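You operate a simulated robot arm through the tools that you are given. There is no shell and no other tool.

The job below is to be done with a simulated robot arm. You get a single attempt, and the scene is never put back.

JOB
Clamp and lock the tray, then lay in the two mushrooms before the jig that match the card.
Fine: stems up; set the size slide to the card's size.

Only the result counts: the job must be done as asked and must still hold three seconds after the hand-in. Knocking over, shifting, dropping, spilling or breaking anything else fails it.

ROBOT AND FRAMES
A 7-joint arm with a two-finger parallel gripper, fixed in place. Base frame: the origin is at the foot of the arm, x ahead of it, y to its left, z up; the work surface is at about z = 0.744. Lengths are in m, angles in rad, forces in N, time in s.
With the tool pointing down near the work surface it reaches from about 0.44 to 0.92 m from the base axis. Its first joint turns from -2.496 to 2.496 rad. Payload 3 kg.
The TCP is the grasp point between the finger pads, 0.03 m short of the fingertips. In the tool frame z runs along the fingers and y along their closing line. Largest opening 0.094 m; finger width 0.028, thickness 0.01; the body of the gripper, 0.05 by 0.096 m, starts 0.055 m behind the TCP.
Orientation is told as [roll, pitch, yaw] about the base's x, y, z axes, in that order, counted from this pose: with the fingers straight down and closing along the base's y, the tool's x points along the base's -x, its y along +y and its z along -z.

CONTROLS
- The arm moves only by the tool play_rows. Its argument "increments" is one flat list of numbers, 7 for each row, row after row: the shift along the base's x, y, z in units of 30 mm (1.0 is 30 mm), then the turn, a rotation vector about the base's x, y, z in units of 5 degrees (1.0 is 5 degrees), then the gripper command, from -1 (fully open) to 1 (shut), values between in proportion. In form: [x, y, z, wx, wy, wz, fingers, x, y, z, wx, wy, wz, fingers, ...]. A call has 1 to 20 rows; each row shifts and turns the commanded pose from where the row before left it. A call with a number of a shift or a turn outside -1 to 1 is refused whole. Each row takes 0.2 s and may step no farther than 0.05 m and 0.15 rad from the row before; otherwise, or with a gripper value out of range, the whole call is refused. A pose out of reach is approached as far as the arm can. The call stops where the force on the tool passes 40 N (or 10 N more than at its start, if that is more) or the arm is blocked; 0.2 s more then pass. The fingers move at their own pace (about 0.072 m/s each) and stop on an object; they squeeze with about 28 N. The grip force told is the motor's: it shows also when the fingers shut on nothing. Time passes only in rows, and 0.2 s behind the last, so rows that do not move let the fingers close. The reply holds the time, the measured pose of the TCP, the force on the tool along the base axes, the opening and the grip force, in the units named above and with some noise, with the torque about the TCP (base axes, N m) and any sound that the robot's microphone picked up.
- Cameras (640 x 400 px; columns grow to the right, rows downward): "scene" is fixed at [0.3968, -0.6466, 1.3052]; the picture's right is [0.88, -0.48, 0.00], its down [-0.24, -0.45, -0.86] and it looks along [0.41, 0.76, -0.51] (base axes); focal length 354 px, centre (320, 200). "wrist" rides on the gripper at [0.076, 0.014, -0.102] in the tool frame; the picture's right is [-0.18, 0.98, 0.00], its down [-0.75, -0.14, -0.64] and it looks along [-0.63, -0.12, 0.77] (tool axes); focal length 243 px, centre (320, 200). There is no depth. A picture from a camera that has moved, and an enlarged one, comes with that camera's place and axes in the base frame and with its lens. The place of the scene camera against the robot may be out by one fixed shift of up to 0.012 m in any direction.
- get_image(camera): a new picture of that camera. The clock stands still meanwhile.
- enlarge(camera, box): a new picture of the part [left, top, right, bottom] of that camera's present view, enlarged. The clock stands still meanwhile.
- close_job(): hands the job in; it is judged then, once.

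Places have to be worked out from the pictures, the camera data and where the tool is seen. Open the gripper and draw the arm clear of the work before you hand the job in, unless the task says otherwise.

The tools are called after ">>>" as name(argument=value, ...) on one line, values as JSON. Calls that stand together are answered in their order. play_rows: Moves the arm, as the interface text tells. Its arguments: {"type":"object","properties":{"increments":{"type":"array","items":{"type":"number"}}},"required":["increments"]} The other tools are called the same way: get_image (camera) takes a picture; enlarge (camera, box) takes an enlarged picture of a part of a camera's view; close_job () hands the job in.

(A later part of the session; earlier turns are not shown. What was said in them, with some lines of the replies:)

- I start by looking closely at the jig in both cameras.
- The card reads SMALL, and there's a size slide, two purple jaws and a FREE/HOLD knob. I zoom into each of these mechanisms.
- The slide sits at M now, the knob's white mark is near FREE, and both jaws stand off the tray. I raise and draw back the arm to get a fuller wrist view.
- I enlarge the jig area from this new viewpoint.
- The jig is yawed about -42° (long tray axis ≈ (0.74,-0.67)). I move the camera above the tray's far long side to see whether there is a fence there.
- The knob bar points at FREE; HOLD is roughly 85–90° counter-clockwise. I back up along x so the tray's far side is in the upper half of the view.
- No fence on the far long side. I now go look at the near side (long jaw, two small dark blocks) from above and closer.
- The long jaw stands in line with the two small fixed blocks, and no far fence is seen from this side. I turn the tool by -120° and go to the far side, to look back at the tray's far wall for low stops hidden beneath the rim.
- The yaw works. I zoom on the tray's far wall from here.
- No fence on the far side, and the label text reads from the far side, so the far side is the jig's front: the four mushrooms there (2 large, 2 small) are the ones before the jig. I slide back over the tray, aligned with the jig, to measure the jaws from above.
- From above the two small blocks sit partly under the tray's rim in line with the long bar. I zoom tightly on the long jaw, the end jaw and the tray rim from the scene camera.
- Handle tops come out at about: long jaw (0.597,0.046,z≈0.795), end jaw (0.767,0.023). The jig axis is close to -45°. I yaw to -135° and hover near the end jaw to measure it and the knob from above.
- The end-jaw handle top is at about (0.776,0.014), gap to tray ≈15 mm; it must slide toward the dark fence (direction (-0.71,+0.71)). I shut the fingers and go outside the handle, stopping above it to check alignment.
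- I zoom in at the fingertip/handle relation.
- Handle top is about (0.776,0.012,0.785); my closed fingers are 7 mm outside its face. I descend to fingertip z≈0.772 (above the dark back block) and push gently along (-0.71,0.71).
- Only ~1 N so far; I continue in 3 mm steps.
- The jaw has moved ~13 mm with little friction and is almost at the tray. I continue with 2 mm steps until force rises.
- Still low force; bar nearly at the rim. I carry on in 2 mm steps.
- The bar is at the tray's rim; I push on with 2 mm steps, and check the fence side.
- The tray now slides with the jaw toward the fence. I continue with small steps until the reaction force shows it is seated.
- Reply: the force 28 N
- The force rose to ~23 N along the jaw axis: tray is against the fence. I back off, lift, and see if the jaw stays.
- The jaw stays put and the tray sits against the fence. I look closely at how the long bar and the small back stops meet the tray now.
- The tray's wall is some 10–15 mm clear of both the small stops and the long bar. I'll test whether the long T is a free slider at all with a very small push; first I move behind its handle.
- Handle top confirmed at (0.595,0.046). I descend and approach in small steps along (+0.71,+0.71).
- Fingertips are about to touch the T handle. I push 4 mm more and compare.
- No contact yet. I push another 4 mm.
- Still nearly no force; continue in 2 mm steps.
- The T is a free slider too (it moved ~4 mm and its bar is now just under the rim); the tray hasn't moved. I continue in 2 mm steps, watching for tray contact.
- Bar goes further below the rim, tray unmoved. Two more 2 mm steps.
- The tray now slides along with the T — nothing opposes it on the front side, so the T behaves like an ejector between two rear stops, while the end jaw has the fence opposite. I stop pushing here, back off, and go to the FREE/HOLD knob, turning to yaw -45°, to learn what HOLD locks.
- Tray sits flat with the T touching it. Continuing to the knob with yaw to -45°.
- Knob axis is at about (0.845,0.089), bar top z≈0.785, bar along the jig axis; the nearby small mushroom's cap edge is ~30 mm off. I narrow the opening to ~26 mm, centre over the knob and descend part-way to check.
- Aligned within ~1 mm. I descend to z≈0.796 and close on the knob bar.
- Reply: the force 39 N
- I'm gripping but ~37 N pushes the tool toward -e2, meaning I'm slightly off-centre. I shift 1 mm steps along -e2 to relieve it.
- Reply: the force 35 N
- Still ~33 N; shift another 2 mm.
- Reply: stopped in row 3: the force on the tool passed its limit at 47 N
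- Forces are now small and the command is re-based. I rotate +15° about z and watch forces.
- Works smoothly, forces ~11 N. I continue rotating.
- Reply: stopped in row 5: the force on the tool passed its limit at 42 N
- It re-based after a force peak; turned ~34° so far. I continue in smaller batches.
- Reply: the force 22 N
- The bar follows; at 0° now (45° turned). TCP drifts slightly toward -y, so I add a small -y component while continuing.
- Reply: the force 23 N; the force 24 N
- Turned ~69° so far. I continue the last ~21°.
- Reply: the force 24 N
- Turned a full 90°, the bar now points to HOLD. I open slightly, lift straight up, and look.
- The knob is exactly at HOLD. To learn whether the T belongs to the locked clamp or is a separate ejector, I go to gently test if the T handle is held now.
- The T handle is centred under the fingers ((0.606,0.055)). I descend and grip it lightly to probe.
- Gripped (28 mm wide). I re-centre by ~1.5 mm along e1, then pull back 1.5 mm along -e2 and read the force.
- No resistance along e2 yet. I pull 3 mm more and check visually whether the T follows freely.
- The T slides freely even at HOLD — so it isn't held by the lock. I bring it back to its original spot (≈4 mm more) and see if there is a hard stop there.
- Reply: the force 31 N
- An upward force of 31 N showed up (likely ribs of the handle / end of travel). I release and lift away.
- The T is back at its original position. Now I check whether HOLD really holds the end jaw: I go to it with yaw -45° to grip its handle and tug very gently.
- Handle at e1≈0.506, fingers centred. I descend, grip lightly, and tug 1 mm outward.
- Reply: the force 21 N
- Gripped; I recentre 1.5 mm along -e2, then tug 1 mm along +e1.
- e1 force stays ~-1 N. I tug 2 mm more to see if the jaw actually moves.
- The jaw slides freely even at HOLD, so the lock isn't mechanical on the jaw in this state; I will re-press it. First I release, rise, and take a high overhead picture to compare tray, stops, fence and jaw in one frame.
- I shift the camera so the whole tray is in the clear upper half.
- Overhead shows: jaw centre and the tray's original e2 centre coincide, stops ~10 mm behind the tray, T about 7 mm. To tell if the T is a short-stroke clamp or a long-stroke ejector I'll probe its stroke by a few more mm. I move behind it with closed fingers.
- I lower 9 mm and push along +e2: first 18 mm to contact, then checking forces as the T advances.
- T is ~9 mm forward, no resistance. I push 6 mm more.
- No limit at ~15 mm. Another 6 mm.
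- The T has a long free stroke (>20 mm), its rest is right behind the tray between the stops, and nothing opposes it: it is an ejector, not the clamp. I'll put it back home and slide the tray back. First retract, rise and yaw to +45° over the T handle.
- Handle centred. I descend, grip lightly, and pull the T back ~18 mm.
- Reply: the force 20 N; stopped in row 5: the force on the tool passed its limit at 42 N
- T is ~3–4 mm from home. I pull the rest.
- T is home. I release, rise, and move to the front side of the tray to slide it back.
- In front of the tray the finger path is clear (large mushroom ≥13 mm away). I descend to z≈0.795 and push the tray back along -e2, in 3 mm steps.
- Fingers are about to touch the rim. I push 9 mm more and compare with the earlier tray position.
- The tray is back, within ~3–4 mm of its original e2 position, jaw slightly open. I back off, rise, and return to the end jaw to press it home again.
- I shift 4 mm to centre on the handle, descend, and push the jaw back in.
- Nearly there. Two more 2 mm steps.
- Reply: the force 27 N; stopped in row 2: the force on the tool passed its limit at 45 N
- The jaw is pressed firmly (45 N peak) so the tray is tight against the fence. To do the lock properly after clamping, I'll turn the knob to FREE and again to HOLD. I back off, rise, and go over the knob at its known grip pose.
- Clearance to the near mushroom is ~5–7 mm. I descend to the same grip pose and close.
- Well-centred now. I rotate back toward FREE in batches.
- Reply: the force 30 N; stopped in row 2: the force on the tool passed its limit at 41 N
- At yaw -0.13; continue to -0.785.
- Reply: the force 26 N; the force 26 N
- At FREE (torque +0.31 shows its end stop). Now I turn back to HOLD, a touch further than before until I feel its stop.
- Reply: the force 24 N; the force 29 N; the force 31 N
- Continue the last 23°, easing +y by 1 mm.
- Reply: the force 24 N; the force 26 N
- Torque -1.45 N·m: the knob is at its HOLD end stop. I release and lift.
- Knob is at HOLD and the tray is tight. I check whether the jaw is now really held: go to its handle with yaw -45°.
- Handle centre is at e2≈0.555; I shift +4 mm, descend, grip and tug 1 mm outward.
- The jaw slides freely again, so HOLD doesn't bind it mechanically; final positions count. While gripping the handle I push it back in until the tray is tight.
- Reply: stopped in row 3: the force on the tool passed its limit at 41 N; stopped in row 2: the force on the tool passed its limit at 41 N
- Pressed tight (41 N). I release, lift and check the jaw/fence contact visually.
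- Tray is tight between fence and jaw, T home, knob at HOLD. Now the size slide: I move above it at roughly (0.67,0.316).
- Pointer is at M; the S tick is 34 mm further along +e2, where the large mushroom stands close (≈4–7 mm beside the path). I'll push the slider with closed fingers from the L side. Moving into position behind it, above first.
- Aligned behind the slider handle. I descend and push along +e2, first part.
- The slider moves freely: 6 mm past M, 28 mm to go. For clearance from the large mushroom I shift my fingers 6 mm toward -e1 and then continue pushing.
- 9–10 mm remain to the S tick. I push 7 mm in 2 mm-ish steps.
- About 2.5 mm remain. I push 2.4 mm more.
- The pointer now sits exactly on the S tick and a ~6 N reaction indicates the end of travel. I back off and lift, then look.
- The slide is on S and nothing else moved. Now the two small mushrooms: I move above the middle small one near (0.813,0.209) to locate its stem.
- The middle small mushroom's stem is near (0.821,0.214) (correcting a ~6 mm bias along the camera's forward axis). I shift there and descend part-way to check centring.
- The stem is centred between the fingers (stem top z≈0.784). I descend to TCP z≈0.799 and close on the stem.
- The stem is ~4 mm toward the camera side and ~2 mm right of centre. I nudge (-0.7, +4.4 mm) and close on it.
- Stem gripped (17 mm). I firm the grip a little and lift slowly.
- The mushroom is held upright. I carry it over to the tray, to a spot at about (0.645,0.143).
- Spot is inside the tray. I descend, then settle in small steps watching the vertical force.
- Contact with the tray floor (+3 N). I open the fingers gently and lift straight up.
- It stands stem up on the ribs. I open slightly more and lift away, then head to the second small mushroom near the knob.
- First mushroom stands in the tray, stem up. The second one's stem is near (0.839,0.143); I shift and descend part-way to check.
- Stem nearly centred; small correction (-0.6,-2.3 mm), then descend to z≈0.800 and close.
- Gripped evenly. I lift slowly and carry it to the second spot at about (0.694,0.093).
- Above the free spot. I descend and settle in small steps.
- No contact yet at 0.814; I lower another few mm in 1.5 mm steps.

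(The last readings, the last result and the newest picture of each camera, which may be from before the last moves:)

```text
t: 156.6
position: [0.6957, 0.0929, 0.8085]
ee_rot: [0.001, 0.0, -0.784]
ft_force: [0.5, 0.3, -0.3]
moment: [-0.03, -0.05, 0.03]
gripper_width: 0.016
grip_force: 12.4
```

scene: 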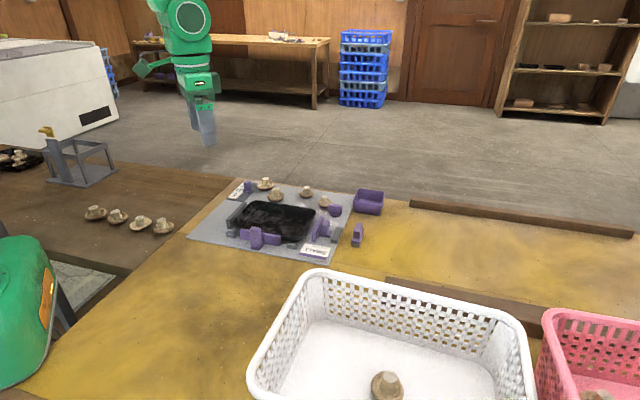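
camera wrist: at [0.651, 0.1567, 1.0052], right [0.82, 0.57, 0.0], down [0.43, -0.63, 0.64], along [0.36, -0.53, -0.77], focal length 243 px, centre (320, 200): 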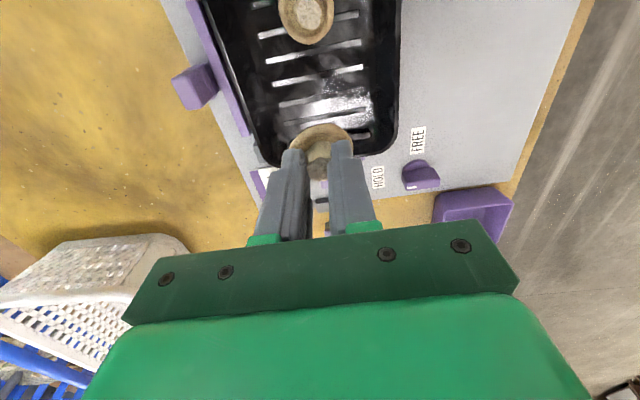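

Still no contact (likely between ribs); continue 1 mm steps.

>>> play_rows(increments=[0, 0, -0.04, 0, 0, 0, 0.9, 0, 0, 0, 0, 0, 0, 0.9])

>>> play_rows(increments=[0, 0, -0.04, 0, 0, 0, 0.9, 0, 0, 0, 0, 0, 0, 0.9])

>>> enlarge(camera="scene", box=[235, 180, 325, 240])

```text
t: 157.2
position: [0.6959, 0.0921, 0.8085]
ee_rot: [0.001, -0.002, -0.783]
ft_force: [0.1, 0.5, 1.2]
moment: [0.0, 0.04, 0.0]
gripper_width: 0.016
grip_force: 12.5
```

```text
t: 157.8
position: [0.6958, 0.0931, 0.8074]
ee_rot: [0.002, -0.003, -0.785]
ft_force: [0.9, 0.1, 1.4]
moment: [-0.01, -0.02, -0.06]
gripper_width: 0.0157
grip_force: 12.1
```

```text
6.67 times, centred on (280, 210) of scene
camera zoom: at [0.3968, -0.6466, 1.3052], right [0.88, -0.48, 0.0], down [-0.24, -0.45, -0.86], along [0.41, 0.76, -0.51], focal length 2357 px, centre (587, 133)
```

zoom: 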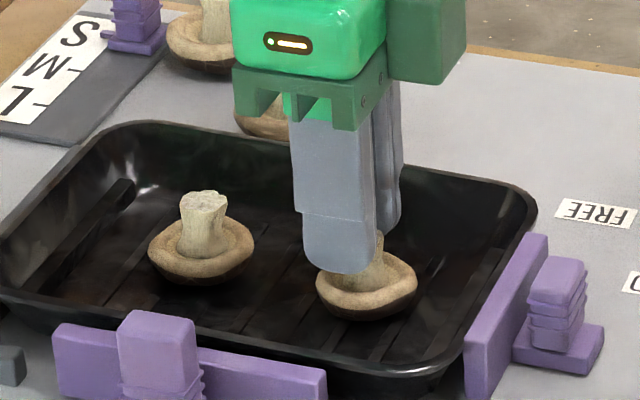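

Light contact (~1.3 N). I open gently.

>>> play_rows(increments=[0, 0, 0, 0, 0, 0, 0.7, 0, 0, 0, 0, 0, 0, 0.5, 0, 0, 0, 0, 0, 0, 0.2, 0, 0, 0, 0, 0, 0, 0, 0, 0, 0, 0, 0, 0, -0.1, 0, 0, 0, 0, 0, 0, -0.1])

>>> enlarge(camera="scene", box=[235, 180, 325, 240])

>>> enlarge(camera="wrist", box=[220, 60, 420, 210])

```text
t: 159.2
position: [0.6968, 0.0932, 0.8053]
ee_rot: [0.002, -0.002, -0.783]
ft_force: [-0.2, 0.2, -0.3]
moment: [-0.02, -0.02, -0.01]
gripper_width: 0.0516
grip_force: 0.1
```

```text
6.67 times, centred on (280, 210) of scene
camera zoom: at [0.3968, -0.6466, 1.3052], right [0.88, -0.48, 0.0], down [-0.24, -0.45, -0.86], along [0.41, 0.76, -0.51], focal length 2357 px, centre (587, 133)
```

zoom: 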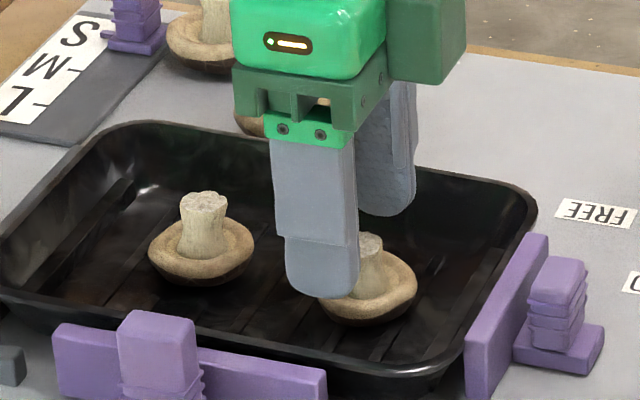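

```text
2.67 times, centred on (320, 135) of wrist
camera zoom: at [0.651, 0.1569, 0.9092], right [0.82, 0.57, 0.0], down [0.43, -0.63, 0.64], along [0.37, -0.53, -0.77], focal length 647 px, centre (320, 373)
```

zoom: 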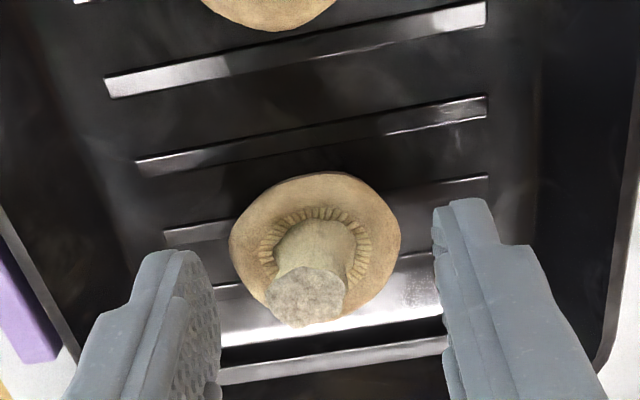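

The second mushroom also stands stem up, clear of the fingers. I lift straight up and away, then inspect everything.

>>> play_rows(increments=[0, 0, 0.3, 0, 0, 0, -0.1, 0, 0, 0.8, 0, 0, 0, -0.1, 0, 0, 1, 0, 0, 0, -0.1, 0, 0, 1, 0, 0, 0, -0.1, 0, 0, 1, 0, 0, 0, -0.1, 0, 0, 1, 0, 0, 0, -0.1, 0, 0, 1, 0, 0, 0, -0.1, 0, 0, 1, 0, 0, 0, -0.1, 0, 0, 1, 0, 0, 0, -0.1, -0.7, 0.7, 0.5, 0, 0, 0, -0.1, -0.7, 0.7, 0.5, 0, 0, 0, -0.1, 0, 0, 0, 0, 0, 0, -0.1])

>>> enlarge(camera="wrist", box=[180, 0, 480, 190])

>>> enlarge(camera="scene", box=[205, 160, 385, 270])

>>> get_image(camera="scene")

```text
t: 161.8
position: [0.6548, 0.1342, 1.0823]
ee_rot: [0.001, -0.002, -0.785]
ft_force: [0.3, 0.1, 0.5]
moment: [-0.03, 0.0, -0.01]
gripper_width: 0.0516
grip_force: 0.0
```

```text
2.11 times, centred on (330, 95) of wrist
camera zoom: at [0.6091, 0.1998, 1.1842], right [0.82, 0.57, 0.0], down [0.43, -0.63, 0.64], along [0.36, -0.53, -0.77], focal length 511 px, centre (299, 421)
```

zoom: 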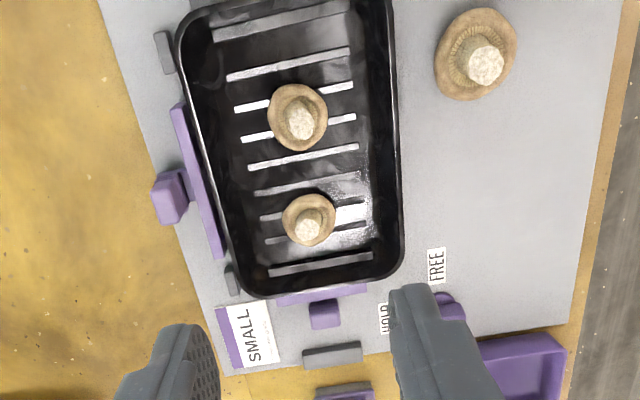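

```text
3.56 times, centred on (295, 215) of scene
camera zoom: at [0.3968, -0.6466, 1.3052], right [0.88, -0.48, 0.0], down [-0.24, -0.45, -0.86], along [0.41, 0.76, -0.51], focal length 1257 px, centre (409, 147)
```

zoom: 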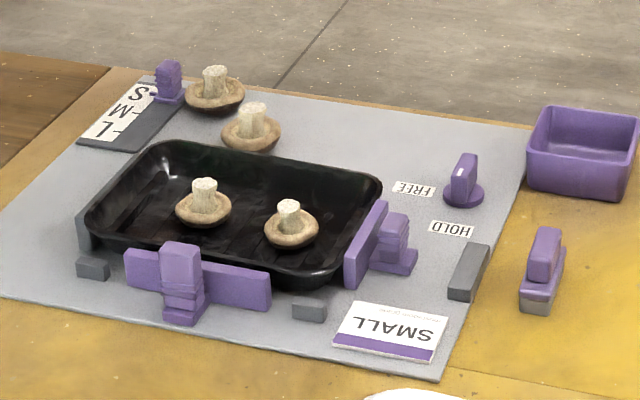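

```text
taken
```

scene: 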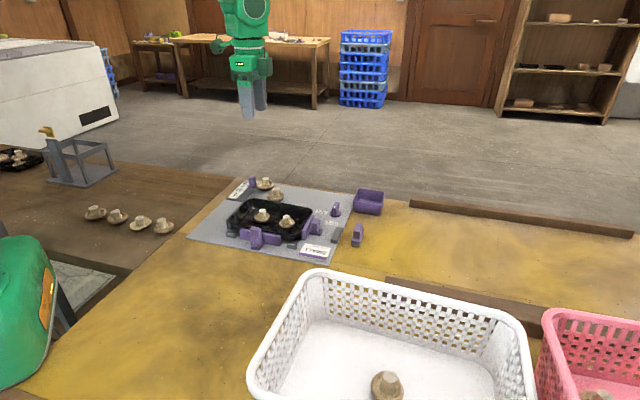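

Both small mushrooms stand stem up in the tray. I check the fence side, jaw contact, knob and slide once more up close.

>>> enlarge(camera="scene", box=[222, 195, 282, 240])

>>> enlarge(camera="scene", box=[285, 195, 360, 250])

>>> enlarge(camera="wrist", box=[250, 0, 400, 60])

>>> enlarge(camera="wrist", box=[280, 110, 400, 180])

```text
8.89 times, centred on (252, 218) of scene
camera zoom: at [0.3968, -0.6466, 1.3052], right [0.88, -0.48, 0.0], down [-0.24, -0.45, -0.86], along [0.41, 0.76, -0.51], focal length 3143 px, centre (924, 44)
```

zoom: 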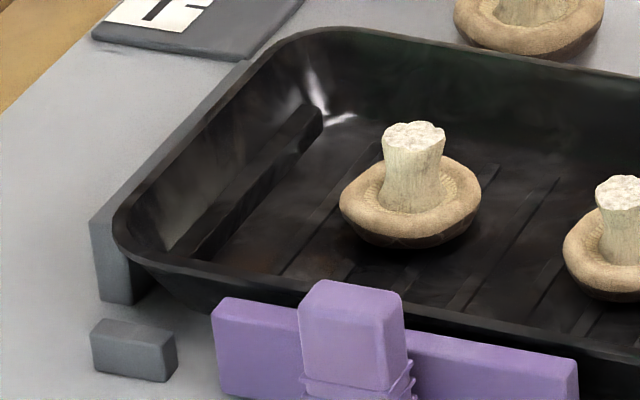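

```text
7.27 times, centred on (322, 222) of scene
camera zoom: at [0.3968, -0.6466, 1.3052], right [0.88, -0.48, 0.0], down [-0.24, -0.45, -0.86], along [0.41, 0.76, -0.51], focal length 2571 px, centre (302, 36)
```

zoom: 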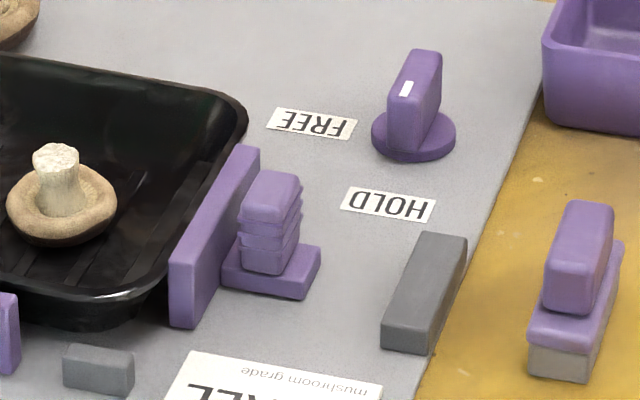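

```text
4.27 times, centred on (325, 30) of wrist
camera zoom: at [0.6091, 0.1998, 1.1842], right [0.82, 0.57, 0.0], down [0.43, -0.63, 0.64], along [0.36, -0.53, -0.77], focal length 1035 px, centre (299, 925)
```

zoom: 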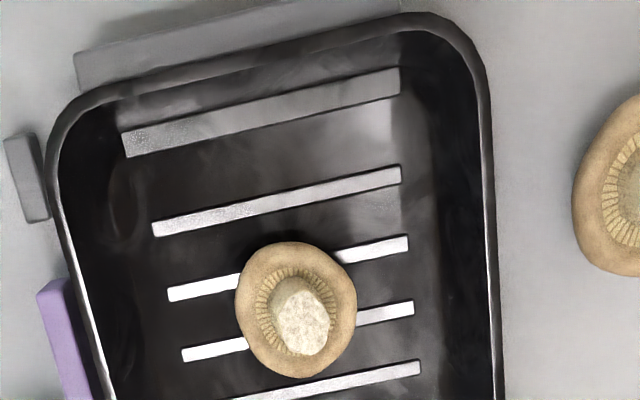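

```text
5.33 times, centred on (340, 145) of wrist
camera zoom: at [0.6091, 0.1998, 1.1842], right [0.82, 0.57, 0.0], down [0.43, -0.63, 0.64], along [0.36, -0.53, -0.77], focal length 1294 px, centre (213, 493)
```

zoom: 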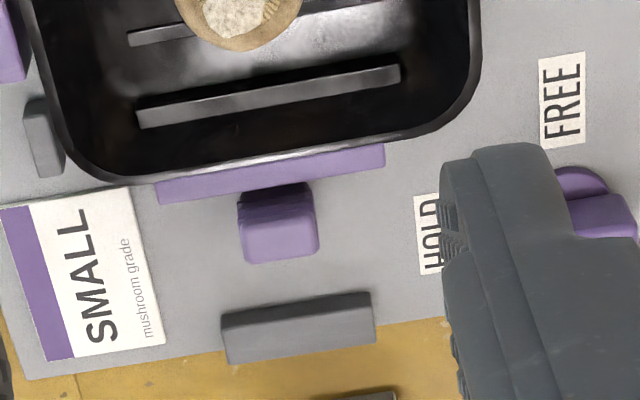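

All set: tray tight against the fence and jaw, centred within ~3 mm; knob at HOLD; slide at S; T at rest; both small mushrooms upright. I open the gripper and draw the arm clear.

>>> play_rows(increments=[-0.8, -0.5, 0.8, 0, 0, 0, -0.5, -0.8, -0.5, 0.5, 0, 0, 0, -1, -0.8, -0.5, 0, 0, 0, 0, -1, -0.8, -0.5, 0, 0, 0, 0, -1, -0.8, -0.5, 0, 0, 0, 0, -1, 0, 0, 0, 0, 0, 0, -1, 0, 0, 0, 0, 0, 0, -1, 0, 0, 0, 0, 0, 0, -1])

>>> get_image(camera="scene")

>>> enlarge(camera="scene", box=[205, 160, 385, 270])

```text
t: 163.6
position: [0.5309, 0.0614, 1.119]
ee_rot: [-0.001, -0.002, -0.782]
ft_force: [0.1, -0.3, -0.6]
moment: [0.03, 0.0, 0.0]
gripper_width: 0.0938
grip_force: 0.1
```

```text
taken
```

scene: 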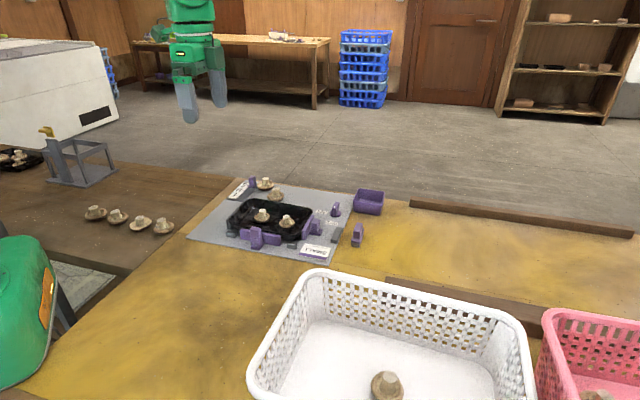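

```text
3.56 times, centred on (295, 215) of scene
camera zoom: at [0.3968, -0.6466, 1.3052], right [0.88, -0.48, 0.0], down [-0.24, -0.45, -0.86], along [0.41, 0.76, -0.51], focal length 1257 px, centre (409, 147)
```

zoom: 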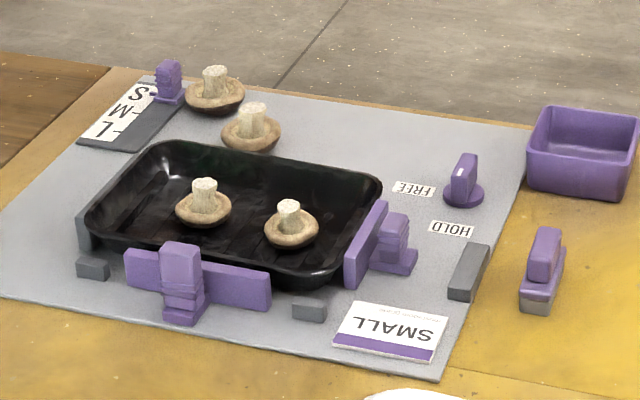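

Everything is still and in place; the arm is clear with the gripper open. I hand the job in.

>>> close_job()

```text
The job is handed in.
```

I've handed the job in. The tray is clamped with the knob at HOLD, the size slide is on S to match the SMALL card, and the two small mushrooms from in front of the jig are in the tray, stems up. The final pictures showed everything standing still. I don't have the judging result, so I can't confirm it passed.

- **Clamp:** The end jaw is pushed in and holds the tray against the dark fence. I pressed it until the force limit tripped at about 41 N. The tray ended centred with the jaw and fence to within about 3 mm.
- **Lock:** The knob is turned fully to its HOLD end stop. HOLD doesn't seem to grip the jaw mechanically: I could still slide it by hand, so I pressed it home again afterwards.
- **Long purple bar at the back:** I judged this to be an ejector, not part of the clamp, because nothing on the tray's far side opposes it. Testing it pushed the tray about a centimetre. I slid the tray back and returned the bar to its starting position. If the bar was meant to be closed as a second clamp, that step isn't done.

No other mushrooms or loose items looked disturbed in the last pictures.
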